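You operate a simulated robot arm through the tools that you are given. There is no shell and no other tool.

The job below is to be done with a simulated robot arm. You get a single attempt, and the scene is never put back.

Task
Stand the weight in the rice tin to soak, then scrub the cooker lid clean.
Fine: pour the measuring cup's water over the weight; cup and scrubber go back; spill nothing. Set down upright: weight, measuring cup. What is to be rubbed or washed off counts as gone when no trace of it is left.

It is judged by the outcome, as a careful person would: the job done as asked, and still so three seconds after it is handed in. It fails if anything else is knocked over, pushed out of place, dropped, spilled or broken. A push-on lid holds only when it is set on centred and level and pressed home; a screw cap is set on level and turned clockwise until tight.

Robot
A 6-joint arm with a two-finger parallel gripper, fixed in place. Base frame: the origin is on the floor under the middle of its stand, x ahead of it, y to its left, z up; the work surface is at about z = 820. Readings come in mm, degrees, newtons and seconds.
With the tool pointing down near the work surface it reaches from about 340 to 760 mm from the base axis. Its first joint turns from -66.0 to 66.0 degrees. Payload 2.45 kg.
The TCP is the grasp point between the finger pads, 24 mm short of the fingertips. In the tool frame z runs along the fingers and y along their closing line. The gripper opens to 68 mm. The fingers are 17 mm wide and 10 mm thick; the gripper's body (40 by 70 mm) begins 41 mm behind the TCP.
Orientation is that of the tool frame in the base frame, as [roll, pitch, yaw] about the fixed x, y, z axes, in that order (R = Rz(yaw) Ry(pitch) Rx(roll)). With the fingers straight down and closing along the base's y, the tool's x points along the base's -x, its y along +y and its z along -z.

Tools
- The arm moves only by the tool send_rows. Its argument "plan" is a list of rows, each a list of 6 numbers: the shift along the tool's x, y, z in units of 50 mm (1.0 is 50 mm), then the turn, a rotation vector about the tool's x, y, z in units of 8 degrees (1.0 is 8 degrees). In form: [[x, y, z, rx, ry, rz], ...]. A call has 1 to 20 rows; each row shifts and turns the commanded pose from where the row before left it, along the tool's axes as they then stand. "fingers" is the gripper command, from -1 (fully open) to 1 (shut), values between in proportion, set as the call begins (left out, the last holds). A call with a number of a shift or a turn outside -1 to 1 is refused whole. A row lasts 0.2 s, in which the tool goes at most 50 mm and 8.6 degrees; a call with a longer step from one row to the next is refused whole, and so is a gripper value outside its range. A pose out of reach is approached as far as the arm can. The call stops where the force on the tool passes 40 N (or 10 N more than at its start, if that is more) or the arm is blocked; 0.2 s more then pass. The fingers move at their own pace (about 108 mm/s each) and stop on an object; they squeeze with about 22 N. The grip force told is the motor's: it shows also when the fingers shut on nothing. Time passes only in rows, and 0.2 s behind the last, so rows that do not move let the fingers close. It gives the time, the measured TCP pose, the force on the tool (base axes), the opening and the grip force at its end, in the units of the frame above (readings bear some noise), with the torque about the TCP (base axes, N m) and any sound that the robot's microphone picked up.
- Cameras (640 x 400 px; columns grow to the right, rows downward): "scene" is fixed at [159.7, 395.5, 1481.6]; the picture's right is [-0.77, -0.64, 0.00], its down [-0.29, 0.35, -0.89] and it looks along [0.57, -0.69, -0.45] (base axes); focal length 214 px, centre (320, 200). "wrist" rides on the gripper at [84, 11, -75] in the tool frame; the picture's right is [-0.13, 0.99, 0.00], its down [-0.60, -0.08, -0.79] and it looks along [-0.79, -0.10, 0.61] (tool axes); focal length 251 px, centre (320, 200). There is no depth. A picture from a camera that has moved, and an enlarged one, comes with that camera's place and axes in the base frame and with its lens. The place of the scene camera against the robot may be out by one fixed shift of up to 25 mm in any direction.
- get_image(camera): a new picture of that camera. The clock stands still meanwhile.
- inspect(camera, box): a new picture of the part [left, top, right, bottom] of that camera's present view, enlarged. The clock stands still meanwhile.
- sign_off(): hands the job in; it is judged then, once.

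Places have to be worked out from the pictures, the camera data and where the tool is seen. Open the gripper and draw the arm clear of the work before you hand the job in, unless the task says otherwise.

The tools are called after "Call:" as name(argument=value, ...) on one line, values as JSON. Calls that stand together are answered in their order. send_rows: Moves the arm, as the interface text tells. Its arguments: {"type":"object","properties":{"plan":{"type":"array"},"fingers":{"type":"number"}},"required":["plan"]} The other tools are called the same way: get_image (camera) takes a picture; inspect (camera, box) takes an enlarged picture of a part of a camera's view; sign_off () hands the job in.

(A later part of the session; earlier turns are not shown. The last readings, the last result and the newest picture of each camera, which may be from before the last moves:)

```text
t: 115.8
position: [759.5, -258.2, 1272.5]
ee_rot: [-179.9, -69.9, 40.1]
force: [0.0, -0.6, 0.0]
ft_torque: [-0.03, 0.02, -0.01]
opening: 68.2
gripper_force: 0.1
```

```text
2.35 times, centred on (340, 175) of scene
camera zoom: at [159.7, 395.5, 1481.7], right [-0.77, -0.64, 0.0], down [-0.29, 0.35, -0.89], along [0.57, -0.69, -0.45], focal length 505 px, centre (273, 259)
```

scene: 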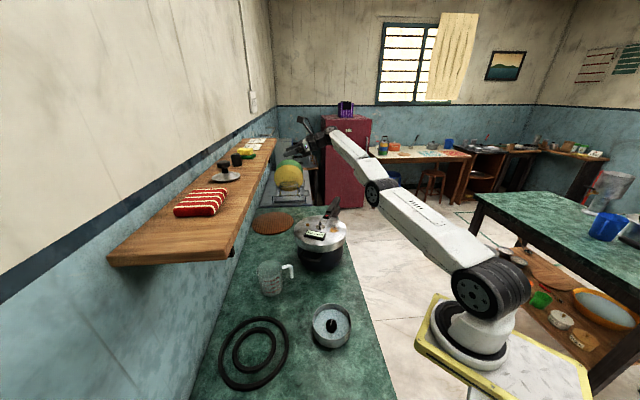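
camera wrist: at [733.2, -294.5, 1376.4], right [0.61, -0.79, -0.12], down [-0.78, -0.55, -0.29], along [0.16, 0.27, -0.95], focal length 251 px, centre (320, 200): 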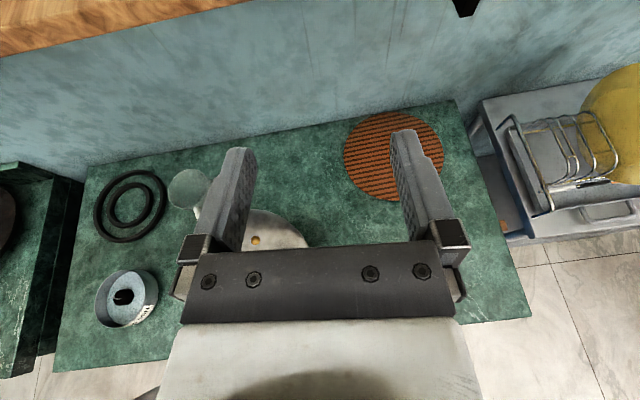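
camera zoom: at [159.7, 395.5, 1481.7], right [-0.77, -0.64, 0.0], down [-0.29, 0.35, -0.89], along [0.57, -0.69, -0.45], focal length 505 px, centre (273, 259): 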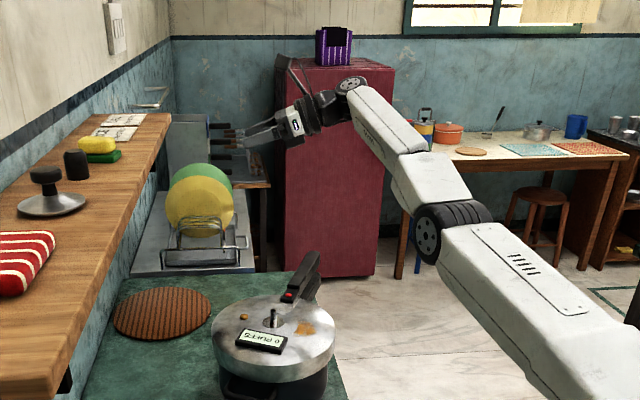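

Plenty of free space below. I command a downward move to bend the elbow.

Call:
send_rows(plan=[[-0.5, 0, 0.1, 0, 0, 0], [-0.5, 0, 0.1, 0, 0, 0], [-0.5, 0, 0.1, 0, 0, 0], [0, 0, 0, 0, 0, 0]])

Call:
send_rows(plan=[[-0.4, 0, -0.6, 0, 0, 0], [-0.4, 0, -0.6, 0, 0, 0], [0, 0, 0, 0, 0, 0]])

```text
t: 116.8
position: [764.7, -277.5, 1200.6]
ee_rot: [-179.9, -69.9, 40.2]
force: [0.0, -0.6, 1.5]
ft_torque: [0.01, -0.01, 0.04]
opening: 68.1
gripper_force: 0.0
out of reach, approached as far as the arm can: row 1, 2, 3
```

```text
t: 117.6
position: [723.6, -331.7, 1186.9]
ee_rot: [-179.9, -69.9, 40.1]
force: [0.2, 0.7, 0.8]
ft_torque: [0.0, -0.02, 0.0]
opening: 67.9
gripper_force: 0.0
out of reach, approached as far as the arm can: row 1, 2
```

Something still resists inward motion. I look at the arm's configuration.

Call:
get_image(camera="scene")

Call:
inspect(camera="scene", box=[280, 90, 540, 380])

```text
taken
```

scene: 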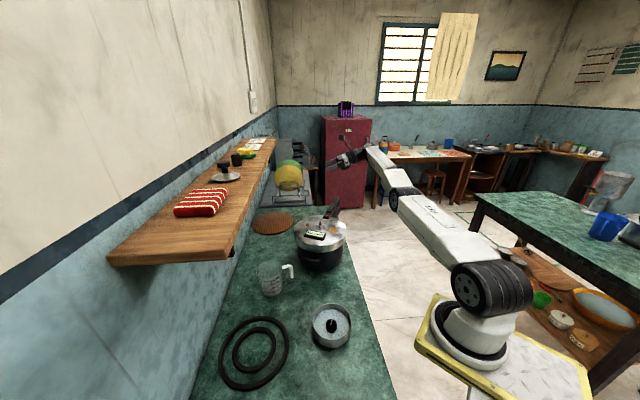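

```text
1.38 times, centred on (410, 235) of scene
camera zoom: at [159.7, 395.5, 1481.7], right [-0.77, -0.64, 0.0], down [-0.29, 0.35, -0.89], along [0.57, -0.69, -0.45], focal length 296 px, centre (196, 152)
```

zoom: 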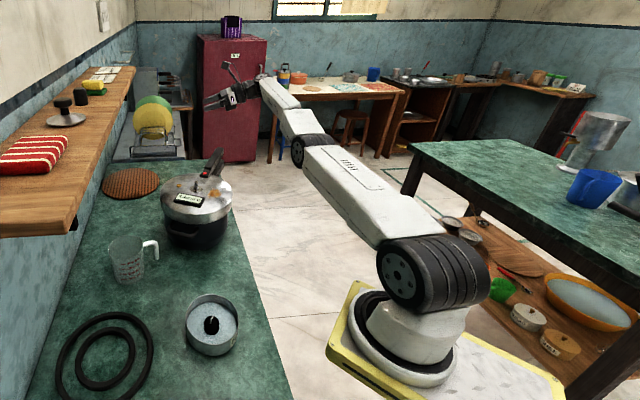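

The arm is dead straight. I'll swing it to the free area at the right (over the floor, away from everything) and then lower there, which forces the elbow to bend.

Call:
send_rows(plan=[[-0.265, 0.2, -0.729, 0, 0, 0], [-0.265, 0.2, -0.729, 0, 0, 0], [-0.265, 0.2, -0.729, 0, 0, 0], [-0.265, 0.2, -0.729, 0, 0, 0], [0, 0, 0, 0, 0, 0]])

Call:
get_image(camera="scene")

```text
t: 118.8
position: [605.8, -435.2, 1182.1]
ee_rot: [180.0, -69.9, 40.0]
force: [0.0, 0.5, 0.4]
ft_torque: [-0.02, 0.02, -0.02]
opening: 67.9
gripper_force: 0.2
out of reach, approached as far as the arm can: row 1, 2, 3, 4
```

```text
taken
```

scene: 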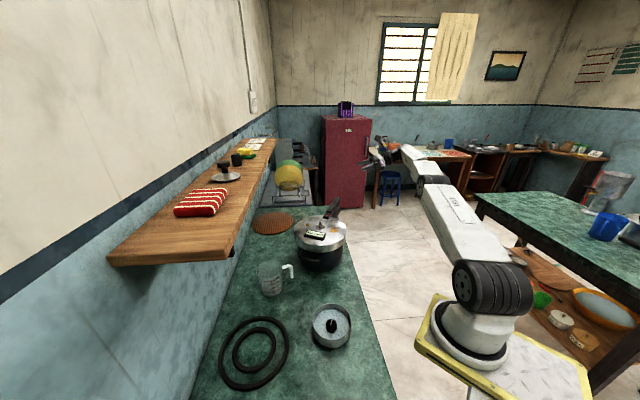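

The arm is now over open floor. I lower 200 mm here to bend the elbow.

Call:
send_rows(plan=[[-0.752, 0, 0.274, 0, 0, 0], [-0.752, 0, 0.274, 0, 0, 0], [-0.752, 0, 0.274, 0, 0, 0], [-0.752, 0, 0.274, 0, 0, 0], [-0.752, 0, 0.274, 0, 0, 0], [0, 0, 0, 0, 0, 0]])

Call:
get_image(camera="scene")

```text
t: 120.2
position: [605.4, -430.1, 980.8]
ee_rot: [179.9, -69.9, 40.1]
force: [-1.4, 0.9, -0.4]
ft_torque: [-0.02, -0.02, 0.03]
opening: 68.2
gripper_force: 0.0
out of reach, approached as far as the arm can: row 5
```

```text
taken
```

scene: 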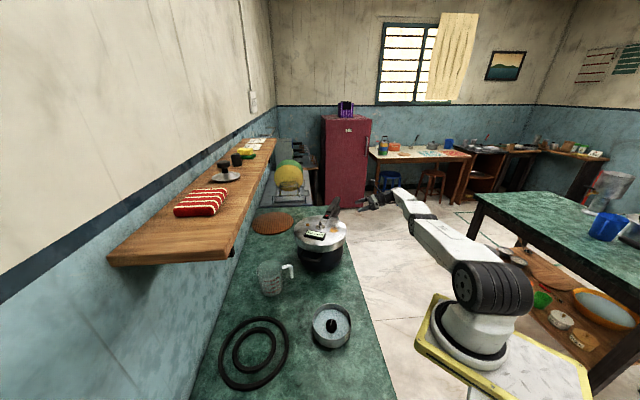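

The lowering mostly went unflagged, so the elbow is bending. I now try moving radially inward.

Call:
send_rows(plan=[[0, -0.6, 0, 0, 0, 0], [0, -0.6, 0, 0, 0, 0], [0, -0.6, 0, 0, 0, 0], [0, 0, 0, 0, 0, 0]])

Call:
get_image(camera="scene")

```text
t: 121.2
position: [600.3, -431.5, 974.1]
ee_rot: [179.9, -70.0, 40.1]
force: [-0.8, 0.5, -0.6]
ft_torque: [0.03, -0.01, -0.01]
opening: 68.1
gripper_force: 0.1
out of reach, approached as far as the arm can: row 1, 2, 3
```

```text
taken
```

scene: 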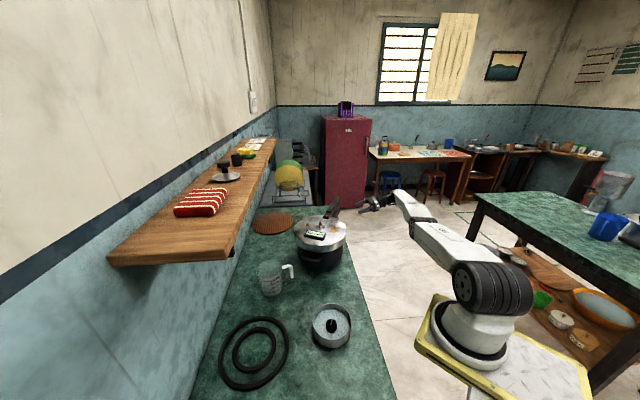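

Inward motion is still refused, which suggests a wrist-orientation limit rather than the elbow. I turn the tool's yaw back toward the arm's own direction, in free space, and see if that frees it.

Call:
send_rows(plan=[[0, 0, 0, -0.9, 0, 0.328], [0, 0, 0, -0.9, 0, 0.328], [0, 0, 0, -0.9, 0, 0.328], [0, 0, 0, -0.9, 0, 0.328], [0, 0, 0, -0.9, 0, 0.328], [0, 0, 0, 0, 0, 0]])

Call:
send_rows(plan=[[0, 0, -0.5, 0, 0, 0], [0, 0, -0.5, 0, 0, 0], [0, 0, 0, 0, 0, 0]])

```text
t: 122.6
position: [659.0, -513.5, 950.7]
ee_rot: [180.0, -70.0, 1.8]
force: [-0.2, -0.6, -0.8]
ft_torque: [-0.01, 0.03, 0.0]
opening: 68.0
gripper_force: 0.1
out of reach, approached as far as the arm can: row 1, 2, 3, 4, 5
```

```text
t: 123.4
position: [627.8, -537.5, 962.5]
ee_rot: [179.8, -69.9, 1.9]
force: [0.2, -0.5, 0.3]
ft_torque: [0.02, 0.0, 0.04]
opening: 67.9
gripper_force: 0.1
out of reach, approached as far as the arm can: row 1, 2
```

The first three joints are stretched; my fit puts the shoulder near z≈1225, so going up (not down) shortens the reach and bends the elbow. I raise 220 mm here.

Call:
send_rows(plan=[[0.752, 0, -0.274, 0, 0, 0], [0.752, 0, -0.274, 0, 0, 0], [0.752, 0, -0.274, 0, 0, 0], [0.752, 0, -0.274, 0, 0, 0], [0.752, 0, -0.274, 0, 0, 0], [0, 0, 0, 0, 0, 0]])

Call:
send_rows(plan=[[-0.1, -0.3, -0.274, 0, 0, 0], [-0.1, -0.3, -0.274, 0, 0, 0], [0, 0, 0, 0, 0, 0]])

Call:
get_image(camera="scene")

```text
t: 124.8
position: [634.8, -549.1, 1156.5]
ee_rot: [179.8, -69.9, 1.9]
force: [0.1, -0.7, 0.0]
ft_torque: [-0.01, -0.03, 0.0]
opening: 67.8
gripper_force: 0.1
out of reach, approached as far as the arm can: row 1, 2, 3
```

```text
t: 125.6
position: [627.7, -550.9, 1161.9]
ee_rot: [179.8, -70.3, 2.2]
force: [0.1, 0.3, 0.4]
ft_torque: [-0.01, -0.02, 0.02]
opening: 67.9
gripper_force: 0.0
out of reach, approached as far as the arm can: row 1, 2
```

```text
taken
```

scene: 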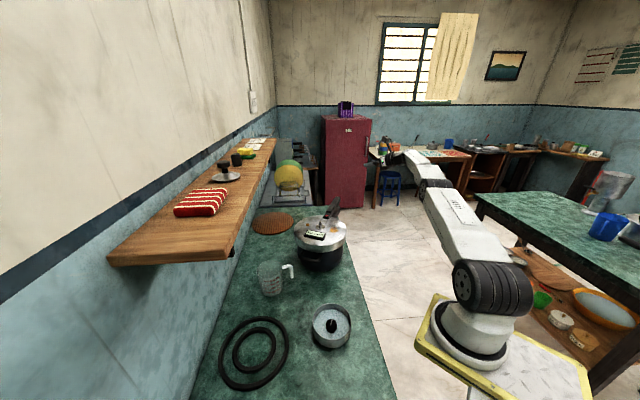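

Still refusing. I zoom in on the arm to judge the actual elbow and wrist configuration.

Call:
inspect(camera="scene", box=[360, 120, 560, 320])

Call:
get_image(camera="wrist")

```text
2.00 times, centred on (460, 220) of scene
camera zoom: at [159.7, 395.6, 1481.6], right [-0.77, -0.64, 0.0], down [-0.29, 0.35, -0.89], along [0.57, -0.69, -0.45], focal length 429 px, centre (40, 160)
```

zoom: 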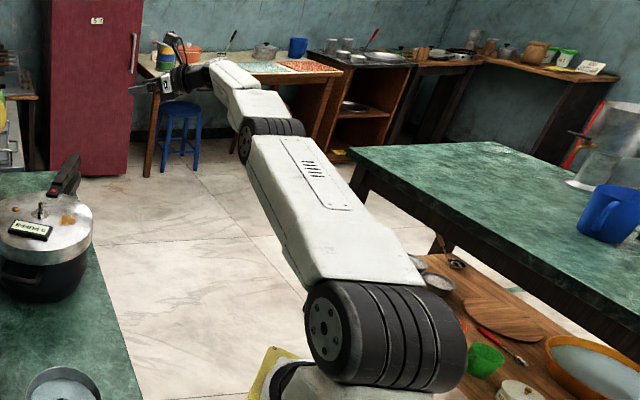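

```text
taken
camera wrist: at [584.7, -563.4, 1265.5], right [-0.01, -0.99, -0.12], down [-0.95, 0.04, -0.3], along [0.3, 0.11, -0.95], focal length 251 px, centre (320, 200)
```

wrist: 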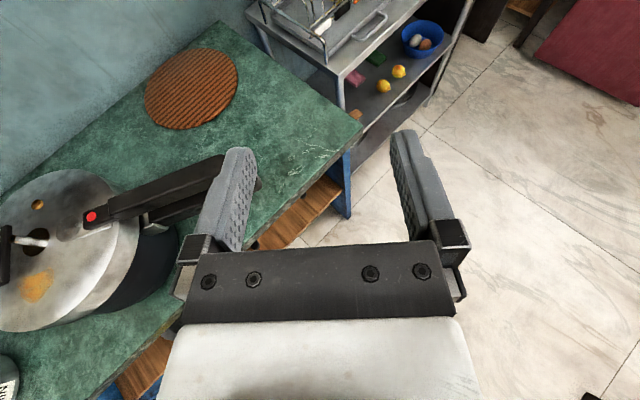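

My guess now is that the last wrist joint sits on its limit. I test by rolling the tool about its own axis, here in free space.

Call:
send_rows(plan=[[0, 0, 0, 0, 0, -0.9], [0, 0, 0, 0, 0, -0.9], [0, 0, 0, 0, 0, -0.9], [0, 0, 0, 0, 0, 0]])

Call:
send_rows(plan=[[0, 0, -0.5, 0, 0, 0], [0, 0, -0.5, 0, 0, 0], [0, 0, 0, 0, 0, 0]])

```text
t: 126.6
position: [615.4, -533.6, 1161.4]
ee_rot: [134.6, -60.8, 51.0]
force: [0.8, 0.2, -0.1]
ft_torque: [0.03, -0.03, 0.04]
opening: 68.2
gripper_force: 0.0
```

```text
t: 127.4
position: [568.2, -536.0, 1177.8]
ee_rot: [134.8, -60.8, 51.1]
force: [0.1, -0.6, -0.2]
ft_torque: [-0.01, -0.01, 0.02]
opening: 68.1
gripper_force: 0.0
```

Rolling the tool by about 22° freed it completely — the last wrist joint was on its limit. I now bring the tool back to pointing straight down in this free area to get a clean configuration.

Call:
send_rows(plan=[[0, 0, 0, 0.358, -0.904, 0], [0, 0, 0, 0.358, -0.904, 0], [0, 0, 0, 0.358, -0.904, 0], [0, 0, 0, 0.358, -0.904, 0], [0, 0, 0, 0.358, -0.904, 0], [0, 0, 0, 0.358, -0.904, 0], [0, 0, 0, 0.358, -0.904, 0], [0, 0, 0, 0.358, -0.904, 0], [0, 0, 0, 0.358, -0.904, 0], [0, 0, 0, 0, 0, 0]])

Call:
get_image(camera="scene")

```text
t: 129.6
position: [519.8, -479.2, 1157.7]
ee_rot: [180.0, 0.0, 23.4]
force: [-0.1, -0.4, -0.3]
ft_torque: [-0.01, -0.02, -0.01]
opening: 68.3
gripper_force: 0.1
out of reach, approached as far as the arm can: row 5, 6, 7, 8, 9
```

```text
taken
```

scene: 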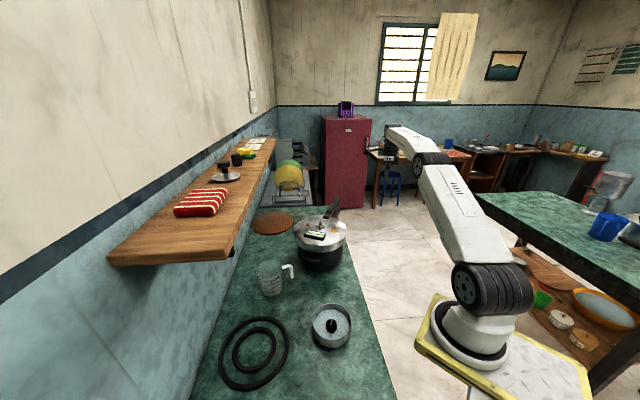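

Tool is pointing down again. I move it back toward the base to a comfortable radius and confirm normal behaviour.

Call:
send_rows(plan=[[-0.3, -0.6, 0, 0, 0, 0], [-0.3, -0.6, 0, 0, 0, 0], [-0.1, -0.8, 0, 0, 0, 0], [0, -0.8, 0, 0, 0, 0], [0, -0.8, 0, 0, 0, 0], [0, -0.8, 0, 0, 0, 0], [0, 0, 0, 0, 0, 0]])

Call:
get_image(camera="scene")

```text
t: 131.2
position: [398.4, -290.9, 1157.9]
ee_rot: [180.0, 0.0, 23.3]
force: [0.9, 0.7, -0.7]
ft_torque: [0.02, 0.0, -0.03]
opening: 68.0
gripper_force: 0.0
```

```text
taken
```

scene: 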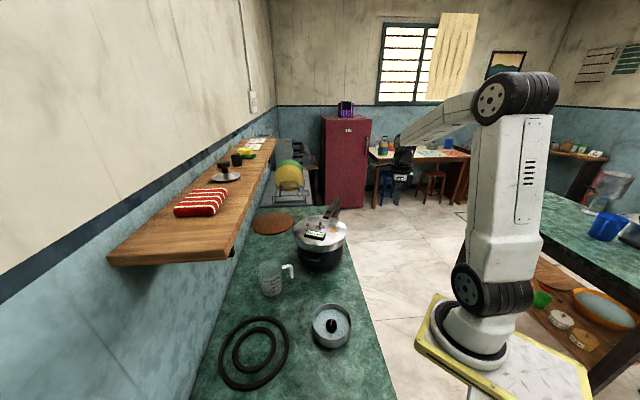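

Back to a healthy configuration. I redo the scrubber approach with a yaw of 40° set beforehand (well to the left of the arm's plane, keeping the wrist off its limit), moving to a clear spot in front of the shelf.

Call:
send_rows(plan=[[0, 0, 0, 0, 0, -0.69], [0, 0, 0, 0, 0, -0.69], [0, 0, 0, 0, 0, -0.695], [0.65, -0.055, -0.491, 0, 0, 0], [0.65, -0.055, -0.491, 0, 0, 0], [0.65, -0.055, -0.491, 0, 0, 0], [0.65, -0.055, -0.491, 0, 0, 0], [0.65, -0.055, -0.491, 0, 0, 0], [0.65, -0.055, -0.491, 0, 0, 0], [0.65, -0.055, -0.491, 0, 0, 0], [0, 0, 0, 0, 0, 0]])

Call:
send_rows(plan=[[0, 0, 0, 0, 0.9722, 0], [0, 0, 0, 0, 0.9722, 0], [0, 0, 0, 0, 0.9722, 0], [0, 0, 0, 0, 0.9722, 0], [0, 0, 0, 0, 0.9722, 0], [0, 0, 0, 0, 0.9722, 0], [0, 0, 0, 0, 0.9722, 0], [0, 0, 0, 0, 0.9722, 0], [0, 0, 0, 0, 0.9724, 0], [0, 0, 0, 0, 0, 0]])

Call:
get_image(camera="wrist")

Call:
get_image(camera="scene")

```text
t: 133.6
position: [560.7, -126.7, 1330.8]
ee_rot: [-180.0, 0.1, 39.9]
force: [0.1, 0.5, 0.1]
ft_torque: [-0.03, 0.01, 0.03]
opening: 68.0
gripper_force: 0.1
```

```text
t: 135.8
position: [562.2, -130.5, 1330.1]
ee_rot: [179.8, -70.1, 40.1]
force: [0.0, 0.8, -0.1]
ft_torque: [-0.02, -0.01, 0.0]
opening: 68.1
gripper_force: 0.0
```

```text
taken
camera wrist: at [534.8, -165.3, 1434.4], right [0.6, -0.79, -0.12], down [-0.78, -0.55, -0.3], along [0.17, 0.27, -0.95], focal length 251 px, centre (320, 200)
```

wrist: 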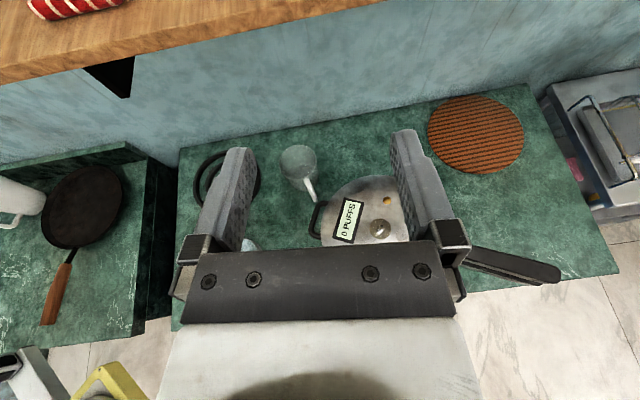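

```text
taken
```

scene: 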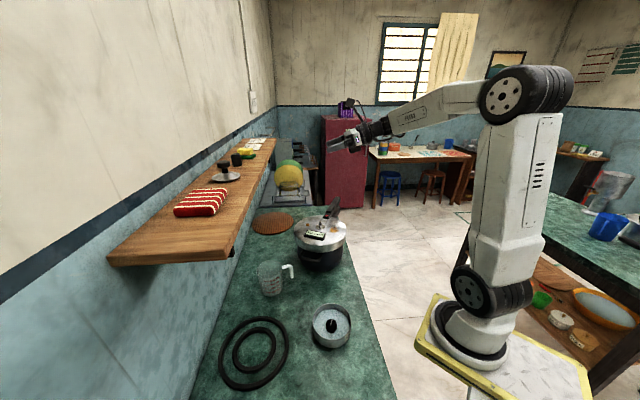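

No flags in this orientation. I advance toward the scrubber at a safe height, and check the view.

Call:
send_rows(plan=[[0.272, 0.288, 0.664, 0, 0, 0], [0.272, 0.288, 0.664, 0, 0, 0], [0.272, 0.288, 0.664, 0, 0, 0], [0.272, 0.288, 0.664, 0, 0, 0], [0.272, 0.288, 0.664, 0, 0, 0], [0.2, 0.288, 0.5, 0, 0, 0], [0, 0, 0, 0, 0, 0]])

Call:
get_image(camera="wrist")

```text
t: 137.4
position: [776.1, -64.2, 1339.3]
ee_rot: [179.9, -70.0, 40.0]
force: [0.1, -0.2, -0.6]
ft_torque: [0.04, 0.01, -0.01]
opening: 68.2
gripper_force: 0.0
```

```text
taken
camera wrist: at [749.5, -99.9, 1443.0], right [0.6, -0.79, -0.12], down [-0.78, -0.55, -0.3], along [0.17, 0.27, -0.95], focal length 251 px, centre (320, 200)
```

wrist: 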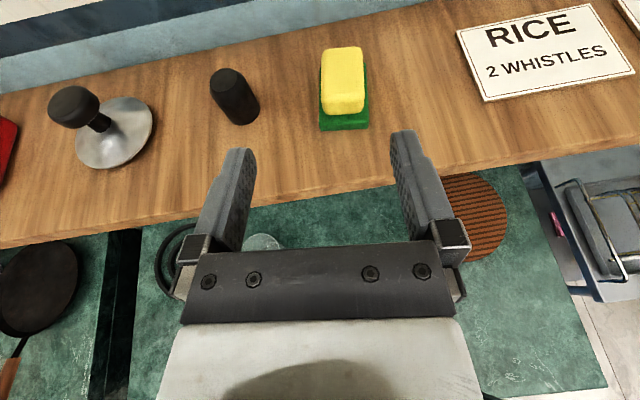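

Scrubber centre is ≈105 mm ahead and 15 mm to the right in the tool frame. I move over it at this height and check for reach flags.

Call:
send_rows(plan=[[0.212, 0.1, 0.583, 0, 0, 0], [0.212, 0.1, 0.583, 0, 0, 0], [0.212, 0.1, 0.583, 0, 0, 0], [0, 0, 0, 0, 0, 0]])

Call:
get_image(camera="wrist")

```text
t: 138.4
position: [845.5, -14.2, 1332.6]
ee_rot: [-180.0, -70.0, 39.9]
force: [0.3, -0.2, -0.3]
ft_torque: [0.0, 0.02, 0.01]
opening: 68.0
gripper_force: 0.1
out of reach, approached as far as the arm can: row 3
```

```text
taken
camera wrist: at [818.7, -50.2, 1436.9], right [0.6, -0.79, -0.12], down [-0.78, -0.55, -0.3], along [0.17, 0.27, -0.95], focal length 251 px, centre (320, 200)
```

wrist: 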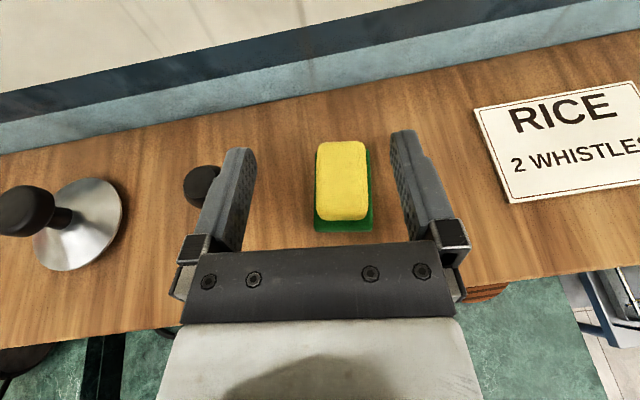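

One row hit the reach limit slightly, but lower down there's more reach. I shift right 9 mm and lower to ~1310, then check again.

Call:
send_rows(plan=[[-0.197, 0.09, 0.09, 0, 0, 0], [-0.197, 0.09, 0.09, 0, 0, 0], [0, 0, 0, 0, 0, 0]])

Call:
get_image(camera="wrist")

Call:
inspect(camera="scene", box=[210, 110, 300, 175])

```text
t: 139.2
position: [852.9, -22.1, 1310.5]
ee_rot: [179.9, -70.0, 40.2]
force: [0.1, -0.8, -0.6]
ft_torque: [-0.02, 0.01, 0.0]
opening: 68.1
gripper_force: 0.2
```

```text
taken
camera wrist: at [825.8, -57.0, 1413.2], right [0.6, -0.79, -0.12], down [-0.78, -0.55, -0.3], along [0.17, 0.27, -0.95], focal length 251 px, centre (320, 200)
```

wrist: 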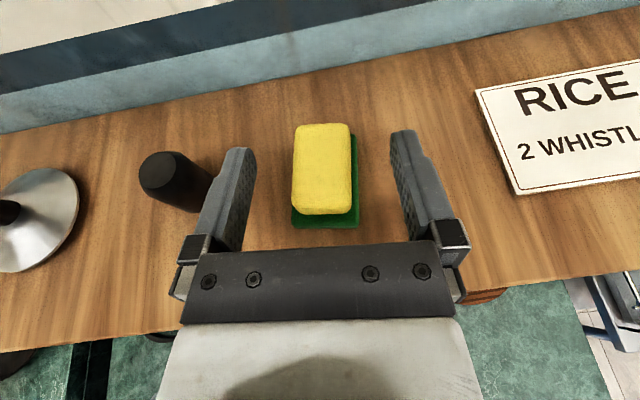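

```text
6.15 times, centred on (255, 142) of scene
camera zoom: at [159.7, 395.5, 1481.7], right [-0.77, -0.64, 0.0], down [-0.29, 0.35, -0.89], along [0.57, -0.69, -0.45], focal length 1320 px, centre (720, 554)
```

zoom: 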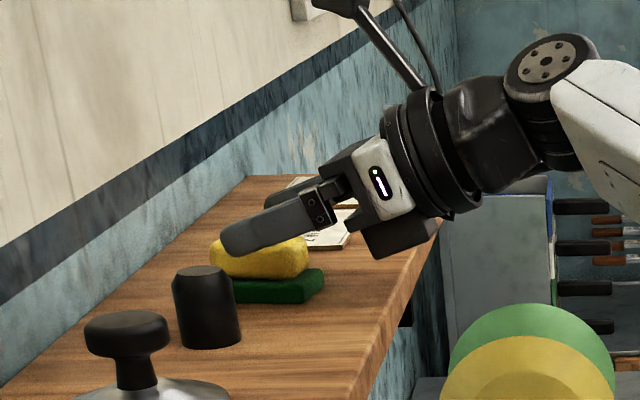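

Reachable and well aligned, with the yellow grip centred between the fingers. I lower the last ~24 mm in small steps while watching force.

Call:
send_rows(plan=[[-0.153, 0, 0.056, 0, 0, 0], [-0.153, 0, 0.056, 0, 0, 0], [-0.1, 0, 0.036, 0, 0, 0], [0, 0, 0, 0, 0, 0]])

Call:
get_image(camera="wrist")

Call:
inspect(camera="scene", box=[215, 125, 295, 175])

```text
t: 140.2
position: [852.0, -18.7, 1289.0]
ee_rot: [179.7, -70.1, 40.2]
force: [0.5, -0.4, 0.8]
ft_torque: [0.04, 0.02, 0.01]
opening: 68.1
gripper_force: 0.1
```

```text
taken
camera wrist: at [825.4, -55.8, 1392.2], right [0.6, -0.79, -0.12], down [-0.78, -0.55, -0.3], along [0.17, 0.27, -0.95], focal length 251 px, centre (320, 200)
```

wrist: 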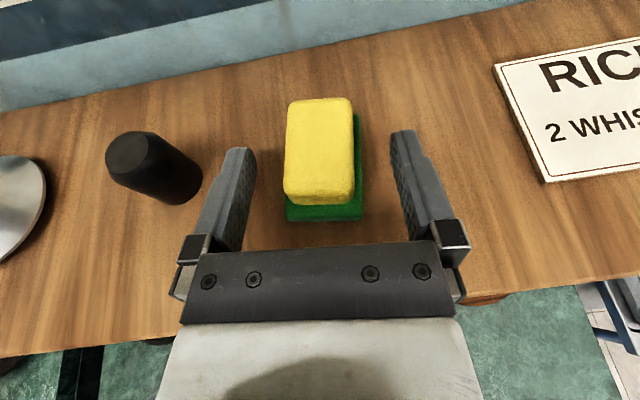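

```text
8.00 times, centred on (255, 150) of scene
camera zoom: at [159.7, 395.5, 1481.7], right [-0.77, -0.64, 0.0], down [-0.29, 0.35, -0.89], along [0.57, -0.69, -0.45], focal length 1716 px, centre (840, 600)
```

zoom: 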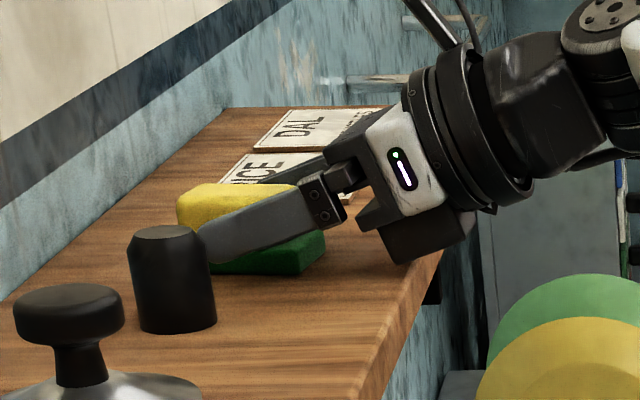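

The fingers are alongside the yellow grip just above the pad, no contact force. I close on it.

Call:
send_rows(plan=[[0, 0, 0, 0, 0, 0], [0, 0, 0, 0, 0, 0], [0, 0, 0, 0, 0, 0]], fingers=1)

Call:
get_image(camera="wrist")

Call:
inspect(camera="scene", box=[215, 125, 295, 175])

```text
t: 141.0
position: [852.4, -19.9, 1289.1]
ee_rot: [179.9, -70.0, 40.1]
force: [-0.4, -0.7, 0.6]
ft_torque: [-0.02, 0.0, 0.0]
opening: 39.2
gripper_force: 22.3
```

```text
taken
camera wrist: at [825.4, -55.8, 1392.3], right [0.6, -0.79, -0.12], down [-0.78, -0.55, -0.3], along [0.17, 0.27, -0.95], focal length 251 px, centre (320, 200)
```

wrist: 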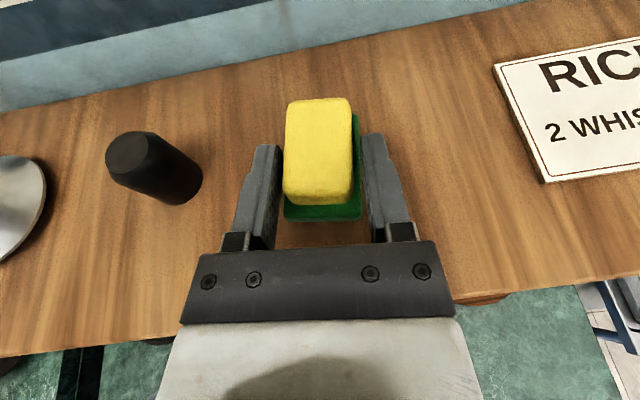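

```text
8.00 times, centred on (255, 150) of scene
camera zoom: at [159.7, 395.5, 1481.6], right [-0.77, -0.64, 0.0], down [-0.29, 0.35, -0.89], along [0.57, -0.69, -0.45], focal length 1716 px, centre (840, 600)
```

zoom: 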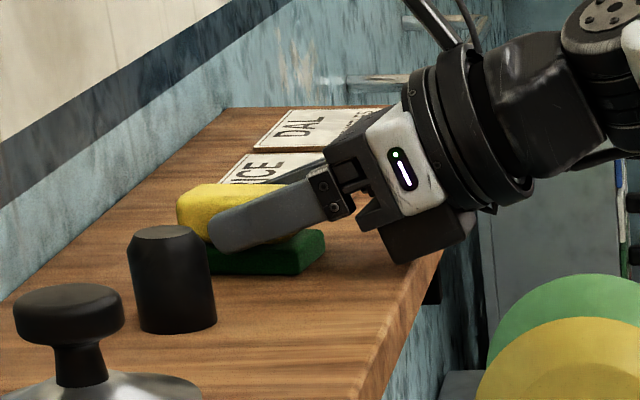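

The opening (39 mm) equals the green pad's width, so the fingertips caught the pad's upper edge rather than the yellow grip. I open, rise 4 mm and close again on the yellow part.

Call:
send_rows(plan=[[0, 0, 0, 0, 0, 0], [0.09, 0, -0.033, 0, 0, 0], [0, 0, 0, 0, 0, 0]], fingers=-0.6)

Call:
send_rows(plan=[[0, 0, 0, 0, 0, 0], [0, 0, 0, 0, 0, 0], [0, 0, 0, 0, 0, 0]], fingers=1)

Call:
get_image(camera="wrist")

Call:
inspect(camera="scene", box=[215, 125, 295, 175])

```text
t: 141.8
position: [851.9, -19.6, 1292.3]
ee_rot: [179.9, -69.9, 40.0]
force: [-0.4, -0.3, 0.3]
ft_torque: [0.03, -0.01, 0.0]
opening: 54.3
gripper_force: 0.0
```

```text
t: 142.6
position: [852.9, -21.6, 1293.8]
ee_rot: [179.9, -70.0, 40.1]
force: [0.2, -0.6, 1.7]
ft_torque: [0.0, -0.02, 0.01]
opening: 31.2
gripper_force: 22.4
```

```text
taken
camera wrist: at [825.4, -56.6, 1397.2], right [0.6, -0.79, -0.12], down [-0.78, -0.55, -0.3], along [0.17, 0.27, -0.95], focal length 251 px, centre (320, 200)
```

wrist: 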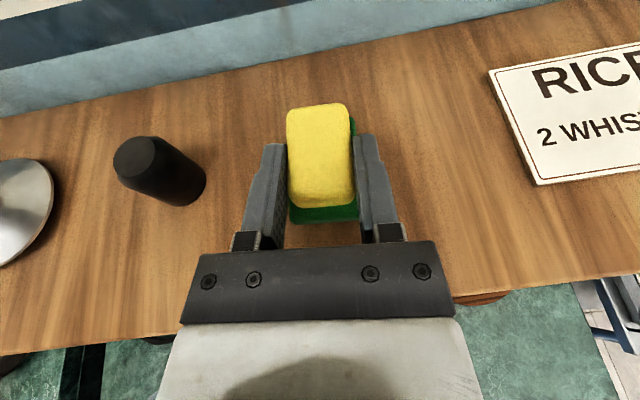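

```text
8.00 times, centred on (255, 150) of scene
camera zoom: at [159.7, 395.5, 1481.7], right [-0.77, -0.64, 0.0], down [-0.29, 0.35, -0.89], along [0.57, -0.69, -0.45], focal length 1716 px, centre (840, 600)
```

zoom: 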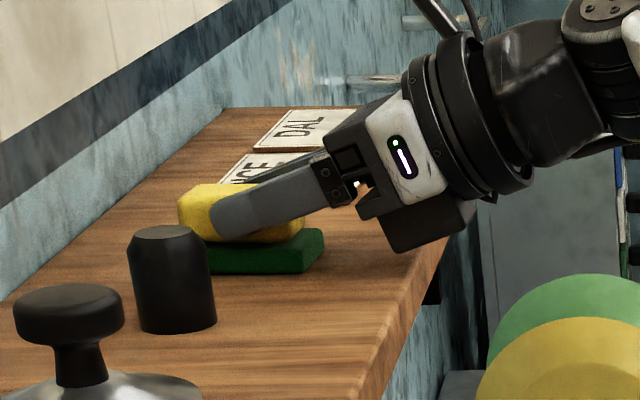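

Now the grip is on the yellow part (31.2 mm). I lift slightly and check the scrubber comes with it.

Call:
send_rows(plan=[[0.113, 0, -0.041, 0, 0, 0], [0.113, 0, -0.041, 0, 0, 0], [0, 0, 0, 0, 0, 0]])

Call:
inspect(camera="scene", box=[215, 125, 295, 175])

Call:
get_image(camera="wrist")

```text
t: 143.4
position: [850.3, -21.6, 1304.2]
ee_rot: [-179.9, -69.9, 40.1]
force: [-0.1, 0.0, 0.7]
ft_torque: [-0.02, -0.03, 0.0]
opening: 31.2
gripper_force: 22.0
```

```text
8.00 times, centred on (255, 150) of scene
camera zoom: at [159.7, 395.5, 1481.6], right [-0.77, -0.64, 0.0], down [-0.29, 0.35, -0.89], along [0.57, -0.69, -0.45], focal length 1716 px, centre (840, 600)
```

zoom: 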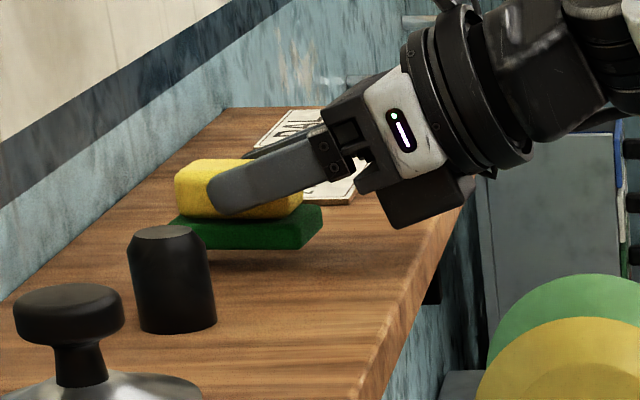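

```text
taken
camera wrist: at [824.4, -56.6, 1408.3], right [0.6, -0.79, -0.12], down [-0.78, -0.55, -0.3], along [0.17, 0.27, -0.95], focal length 251 px, centre (320, 200)
```

wrist: 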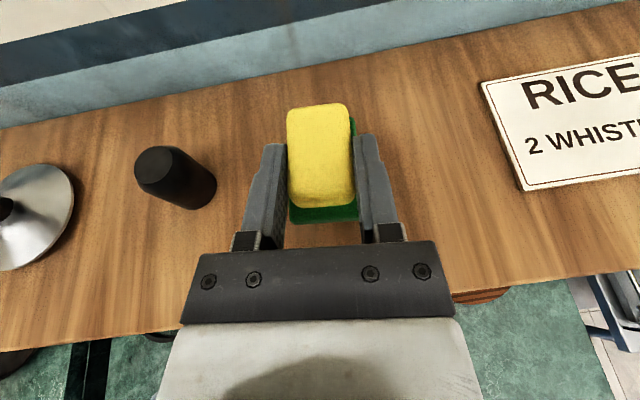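

The scrubber is held level. I retreat from the shelf and carry it over to a hover above the stained part of the lid.

Call:
send_rows(plan=[[-0.18, 0, -0.73, 0, 0, 0], [-0.18, 0, -0.73, 0, 0, 0], [-0.18, 0, -0.73, 0, 0, 0], [-0.18, 0, -0.73, 0, 0, 0], [0, 0, 0, 0, 0, 0]])

Call:
send_rows(plan=[[-0.672, -0.131, -0.159, 0, 0, 0], [-0.672, -0.131, -0.159, 0, 0, 0], [-0.672, -0.131, -0.159, 0, 0, 0], [-0.672, -0.131, -0.159, 0, 0, 0], [-0.672, -0.131, -0.159, 0, 0, 0], [-0.672, -0.131, -0.159, 0, 0, 0], [-0.672, -0.131, -0.159, 0, 0, 0], [-0.672, -0.131, -0.159, 0, 0, 0], [-0.672, -0.131, -0.159, 0, 0, 0], [0, 0, 0, 0, 0, 0]])

Call:
get_image(camera="wrist")

Call:
inspect(camera="scene", box=[270, 170, 400, 270])

```text
t: 144.6
position: [739.2, -118.0, 1319.9]
ee_rot: [179.9, -70.1, 40.1]
force: [-0.4, -0.3, -1.6]
ft_torque: [0.0, -0.05, 0.03]
opening: 31.2
gripper_force: 22.1
```

```text
t: 146.8
position: [566.5, -181.2, 1058.1]
ee_rot: [179.9, -70.0, 40.0]
force: [-0.7, 0.8, -0.7]
ft_torque: [0.02, -0.04, -0.04]
opening: 31.2
gripper_force: 22.0
```

```text
taken
camera wrist: at [540.3, -216.5, 1161.8], right [0.6, -0.79, -0.12], down [-0.78, -0.55, -0.3], along [0.17, 0.27, -0.95], focal length 251 px, centre (320, 200)
```

wrist: 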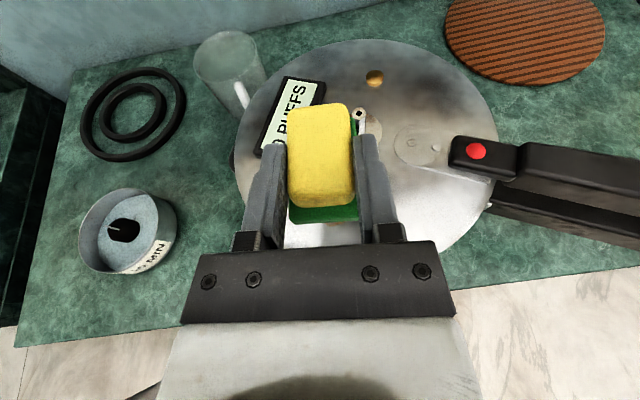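

```text
4.00 times, centred on (335, 220) of scene
camera zoom: at [159.7, 395.5, 1481.6], right [-0.77, -0.64, 0.0], down [-0.29, 0.35, -0.89], along [0.57, -0.69, -0.45], focal length 858 px, centre (260, 120)
```

zoom: 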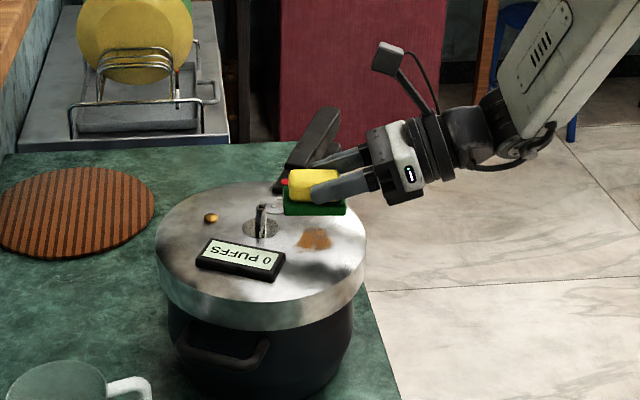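

The pad hovers right above the stain, clear of the counter box and vent pipe. I lower it to just above the lid, then in small steps to light contact.

Call:
send_rows(plan=[[-0.3, 0, 0.109, 0, 0, 0], [-0.3, 0, 0.109, 0, 0, 0], [0, 0, 0, 0, 0, 0]])

Call:
send_rows(plan=[[-0.038, 0, 0.014, 0, 0, 0], [-0.038, 0, 0.014, 0, 0, 0], [0, 0, 0, 0, 0, 0]])

Call:
inspect(camera="scene", box=[290, 195, 370, 255])

```text
t: 147.6
position: [568.0, -181.4, 1027.9]
ee_rot: [179.9, -70.0, 40.2]
force: [-0.4, 0.0, -0.6]
ft_torque: [0.0, -0.01, -0.02]
opening: 31.1
gripper_force: 22.0
```

```text
t: 148.4
position: [568.7, -181.1, 1025.4]
ee_rot: [179.9, -70.0, 40.1]
force: [0.1, 0.1, 0.1]
ft_torque: [0.02, 0.04, 0.01]
opening: 31.5
gripper_force: 21.7
```

```text
6.67 times, centred on (330, 225) of scene
camera zoom: at [159.7, 395.5, 1481.6], right [-0.77, -0.64, 0.0], down [-0.29, 0.35, -0.89], along [0.57, -0.69, -0.45], focal length 1430 px, centre (253, 33)
```

zoom: 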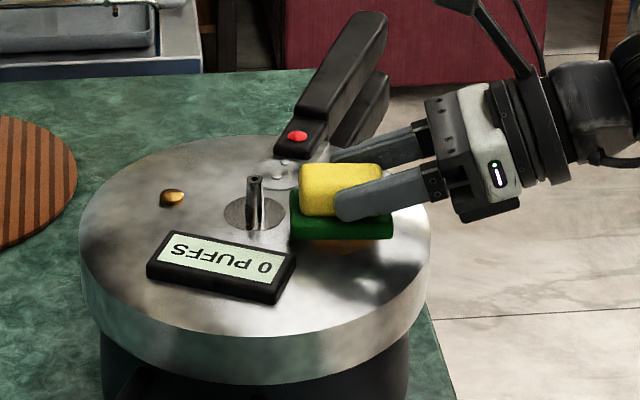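

Very close now. I keep lowering in ~1.5 mm steps until I feel contact.

Call:
send_rows(plan=[[-0.028, 0, 0.01, 0, 0, 0], [-0.028, 0, 0.01, 0, 0, 0], [0, 0, 0, 0, 0, 0]])

Call:
send_rows(plan=[[-0.028, 0, 0.01, 0, 0, 0], [0, 0, 0, 0, 0, 0]])

Call:
send_rows(plan=[[-0.028, 0, 0.01, 0, 0, 0], [0, 0, 0, 0, 0, 0]])

```text
t: 149.2
position: [569.7, -181.5, 1021.9]
ee_rot: [179.9, -69.9, 40.0]
force: [-0.5, 0.1, -0.4]
ft_torque: [0.01, -0.01, -0.01]
opening: 31.3
gripper_force: 21.9
```

```text
t: 149.8
position: [567.3, -181.8, 1020.6]
ee_rot: [179.8, -70.0, 40.0]
force: [-0.5, -0.2, 0.0]
ft_torque: [0.01, 0.02, 0.01]
opening: 30.9
gripper_force: 21.8
```

```text
t: 150.4
position: [567.8, -182.3, 1020.0]
ee_rot: [179.9, -70.0, 40.0]
force: [0.1, 0.8, -0.6]
ft_torque: [0.0, 0.0, -0.02]
opening: 31.0
gripper_force: 21.7
```

Call:
send_rows(plan=[[-0.028, 0, 0.01, 0, 0, 0], [0, 0, 0, 0, 0, 0]])

Call:
send_rows(plan=[[-0.028, 0, 0.01, 0, 0, 0], [0, 0, 0, 0, 0, 0]])

Call:
inspect(camera="scene", box=[300, 200, 364, 245])

```text
t: 151.0
position: [567.1, -180.6, 1018.3]
ee_rot: [179.9, -69.9, 40.1]
force: [-0.1, 0.2, -1.1]
ft_torque: [-0.03, -0.01, 0.0]
opening: 31.1
gripper_force: 21.9
```

```text
t: 151.6
position: [568.7, -181.8, 1016.9]
ee_rot: [179.9, -70.0, 40.1]
force: [0.7, -0.5, -0.1]
ft_torque: [0.0, 0.02, -0.01]
opening: 31.2
gripper_force: 21.9
```

```text
8.89 times, centred on (332, 222) of scene
camera zoom: at [159.7, 395.5, 1481.6], right [-0.77, -0.64, 0.0], down [-0.29, 0.35, -0.89], along [0.57, -0.69, -0.45], focal length 1906 px, centre (213, 0)
```

zoom: 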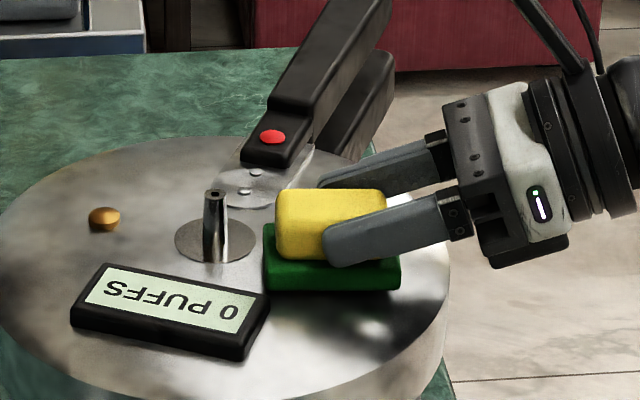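

Still no contact at 1017. Continuing down in small steps.

Call:
send_rows(plan=[[-0.028, 0, 0.01, 0, 0, 0], [0, 0, 0, 0, 0, 0]])

Call:
send_rows(plan=[[-0.028, 0, 0.01, 0, 0, 0], [0, 0, 0, 0, 0, 0]])

Call:
send_rows(plan=[[-0.02, 0, 0.007, 0, 0, 0], [0, 0, 0, 0, 0, 0]])

```text
t: 152.2
position: [567.7, -182.1, 1015.5]
ee_rot: [179.9, -70.0, 40.1]
force: [-0.3, -0.7, 0.6]
ft_torque: [-0.01, -0.01, -0.02]
opening: 31.5
gripper_force: 21.9
```

```text
t: 152.8
position: [567.5, -181.2, 1015.6]
ee_rot: [179.5, -70.2, 40.4]
force: [-0.3, 3.9, 11.2]
ft_torque: [0.3, -0.42, 0.2]
opening: 31.2
gripper_force: 21.7
```

```text
t: 153.4
position: [566.3, -182.3, 1014.3]
ee_rot: [179.6, -70.1, 40.3]
force: [-4.1, -0.2, 16.7]
ft_torque: [0.29, -0.56, 0.04]
opening: 31.4
gripper_force: 21.5
```

Contact made (pad centre over the stain, ≈17 N). I ease off slightly and begin side-to-side strokes across the stain.

Call:
send_rows(plan=[[0.01, 0, -0.003, 0, 0, 0], [0, 0.18, 0, 0, 0, 0], [0, 0.18, 0, 0, 0, 0], [0, -0.26, 0, 0, 0, 0], [0, -0.26, 0, 0, 0, 0], [0, 0.26, 0, 0, 0, 0], [0, 0.26, 0, 0, 0, 0], [0, -0.26, 0, 0, 0, 0], [0, -0.26, 0, 0, 0, 0], [0, 0.16, 0, 0, 0, 0], [0, 0, 0, 0, 0, 0]])

Call:
get_image(camera="wrist")

Call:
inspect(camera="scene", box=[290, 195, 370, 255])

```text
t: 155.8
position: [568.5, -179.8, 1013.9]
ee_rot: [180.0, -69.9, 39.9]
force: [-0.6, 1.6, 2.8]
ft_torque: [0.07, -0.15, 0.07]
opening: 31.3
gripper_force: 21.9
```

```text
taken
camera wrist: at [542.1, -216.0, 1117.2], right [0.6, -0.79, -0.12], down [-0.78, -0.55, -0.3], along [0.17, 0.27, -0.95], focal length 251 px, centre (320, 200)
```

wrist: 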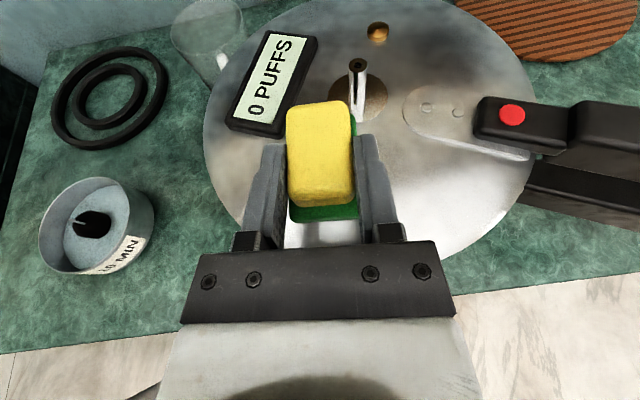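

```text
6.67 times, centred on (330, 225) of scene
camera zoom: at [159.6, 395.6, 1481.6], right [-0.77, -0.64, 0.0], down [-0.29, 0.35, -0.89], along [0.57, -0.69, -0.45], focal length 1430 px, centre (253, 33)
```

zoom: 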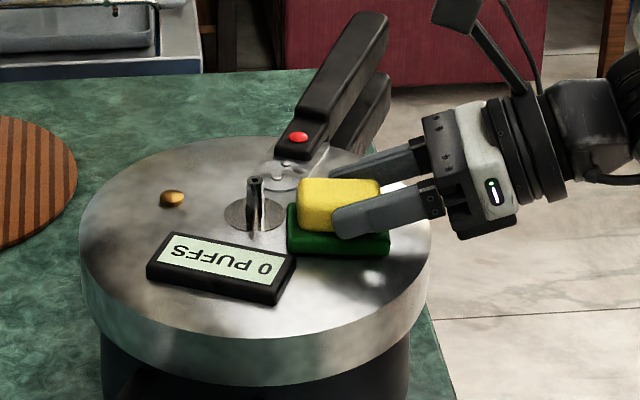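

No stain shows around the pad. I press a touch more and make further strokes, also shifted a little backward to cover the whole patch.

Call:
send_rows(plan=[[-0.019, 0, 0.007, 0, 0, 0], [0, 0.2, 0, 0, 0, 0], [0, 0.2, 0, 0, 0, 0], [0, -0.26, 0, 0, 0, 0], [0, -0.26, 0, 0, 0, 0], [-0.055, 0, -0.15, 0, 0, 0], [0, 0.26, 0, 0, 0, 0], [0, 0.26, 0, 0, 0, 0], [0, -0.26, 0, 0, 0, 0], [0, -0.26, 0, 0, 0, 0], [0, 0.26, 0, 0, 0, 0], [0, 0.26, 0, 0, 0, 0], [0, -0.2, 0, 0, 0, 0], [0, 0, 0, 0, 0, 0]])

Call:
send_rows(plan=[[0.4, 0, -0.146, 0, 0, 0], [0.4, 0, -0.146, 0, 0, 0], [0, 0.6, 0, 0, 0, 0], [0, 0.6, 0, 0, 0, 0], [0, 0, 0, 0, 0, 0]])

Call:
get_image(camera="wrist")

Call:
inspect(camera="scene", box=[280, 190, 370, 255])

```text
t: 158.8
position: [568.3, -194.5, 1009.6]
ee_rot: [179.9, -69.8, 39.9]
force: [-0.2, -0.1, -0.1]
ft_torque: [0.03, 0.0, 0.05]
opening: 31.2
gripper_force: 21.7
```

```text
t: 160.0
position: [607.0, -238.9, 1053.5]
ee_rot: [-180.0, -70.0, 40.0]
force: [0.2, 0.2, -1.2]
ft_torque: [0.03, -0.02, -0.01]
opening: 31.3
gripper_force: 21.5
```

```text
taken
camera wrist: at [580.5, -275.2, 1157.3], right [0.6, -0.79, -0.12], down [-0.78, -0.55, -0.3], along [0.17, 0.27, -0.95], focal length 251 px, centre (320, 200)
```

wrist: 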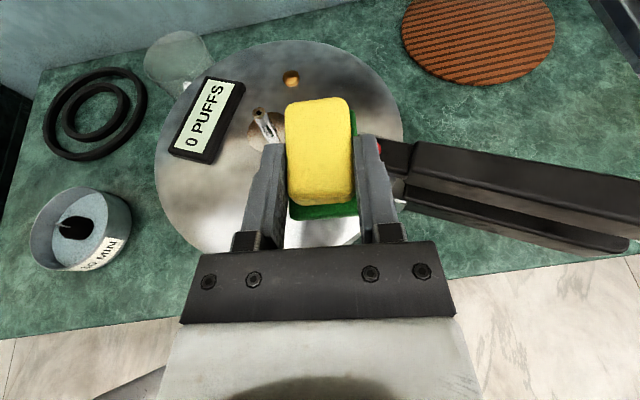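

```text
6.15 times, centred on (325, 222) of scene
camera zoom: at [159.7, 395.5, 1481.7], right [-0.77, -0.64, 0.0], down [-0.29, 0.35, -0.89], along [0.57, -0.69, -0.45], focal length 1320 px, centre (289, 62)
```

zoom: 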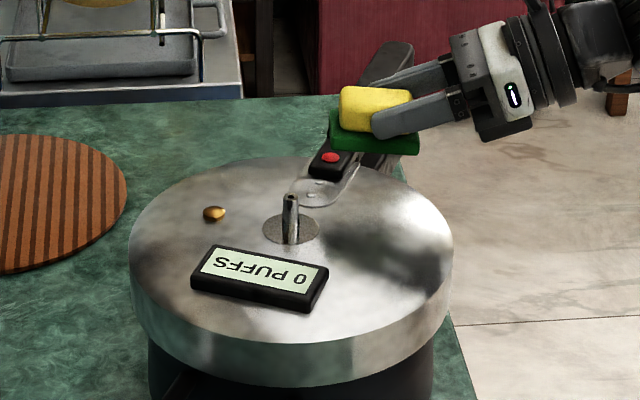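

The orange patch looks gone. I zoom in for any leftover traces.

Call:
inspect(camera="scene", box=[310, 205, 358, 245])

Call:
inspect(camera="scene", box=[290, 205, 350, 250])

Call:
inspect(camera="wrist", box=[150, 30, 420, 250])

```text
10.00 times, centred on (334, 225) of scene
camera zoom: at [159.7, 395.5, 1481.7], right [-0.77, -0.64, 0.0], down [-0.29, 0.35, -0.89], along [0.57, -0.69, -0.45], focal length 2145 px, centre (180, -50)
```

zoom: 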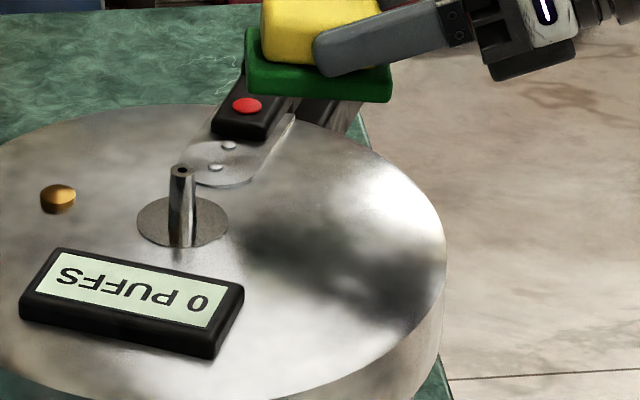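

```text
8.89 times, centred on (320, 228) of scene
camera zoom: at [159.7, 395.5, 1481.7], right [-0.77, -0.64, 0.0], down [-0.29, 0.35, -0.89], along [0.57, -0.69, -0.45], focal length 1906 px, centre (320, -44)
```

zoom: 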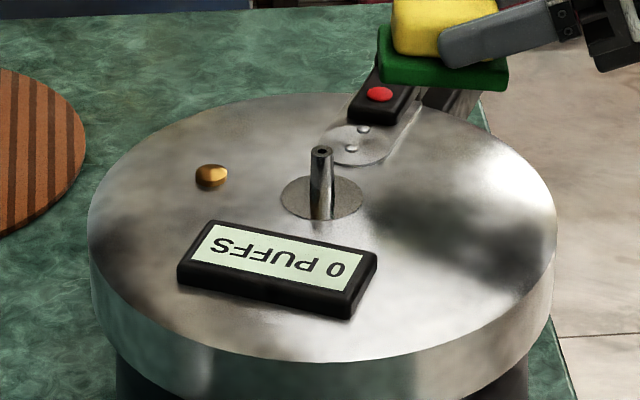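

```text
1.82 times, centred on (285, 140) of wrist
camera zoom: at [580.5, -275.2, 1157.3], right [0.6, -0.79, -0.12], down [-0.78, -0.55, -0.3], along [0.17, 0.27, -0.95], focal length 457 px, centre (384, 309)
```

zoom: 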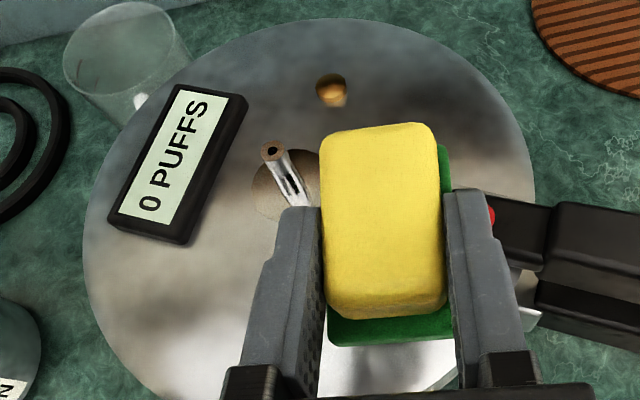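

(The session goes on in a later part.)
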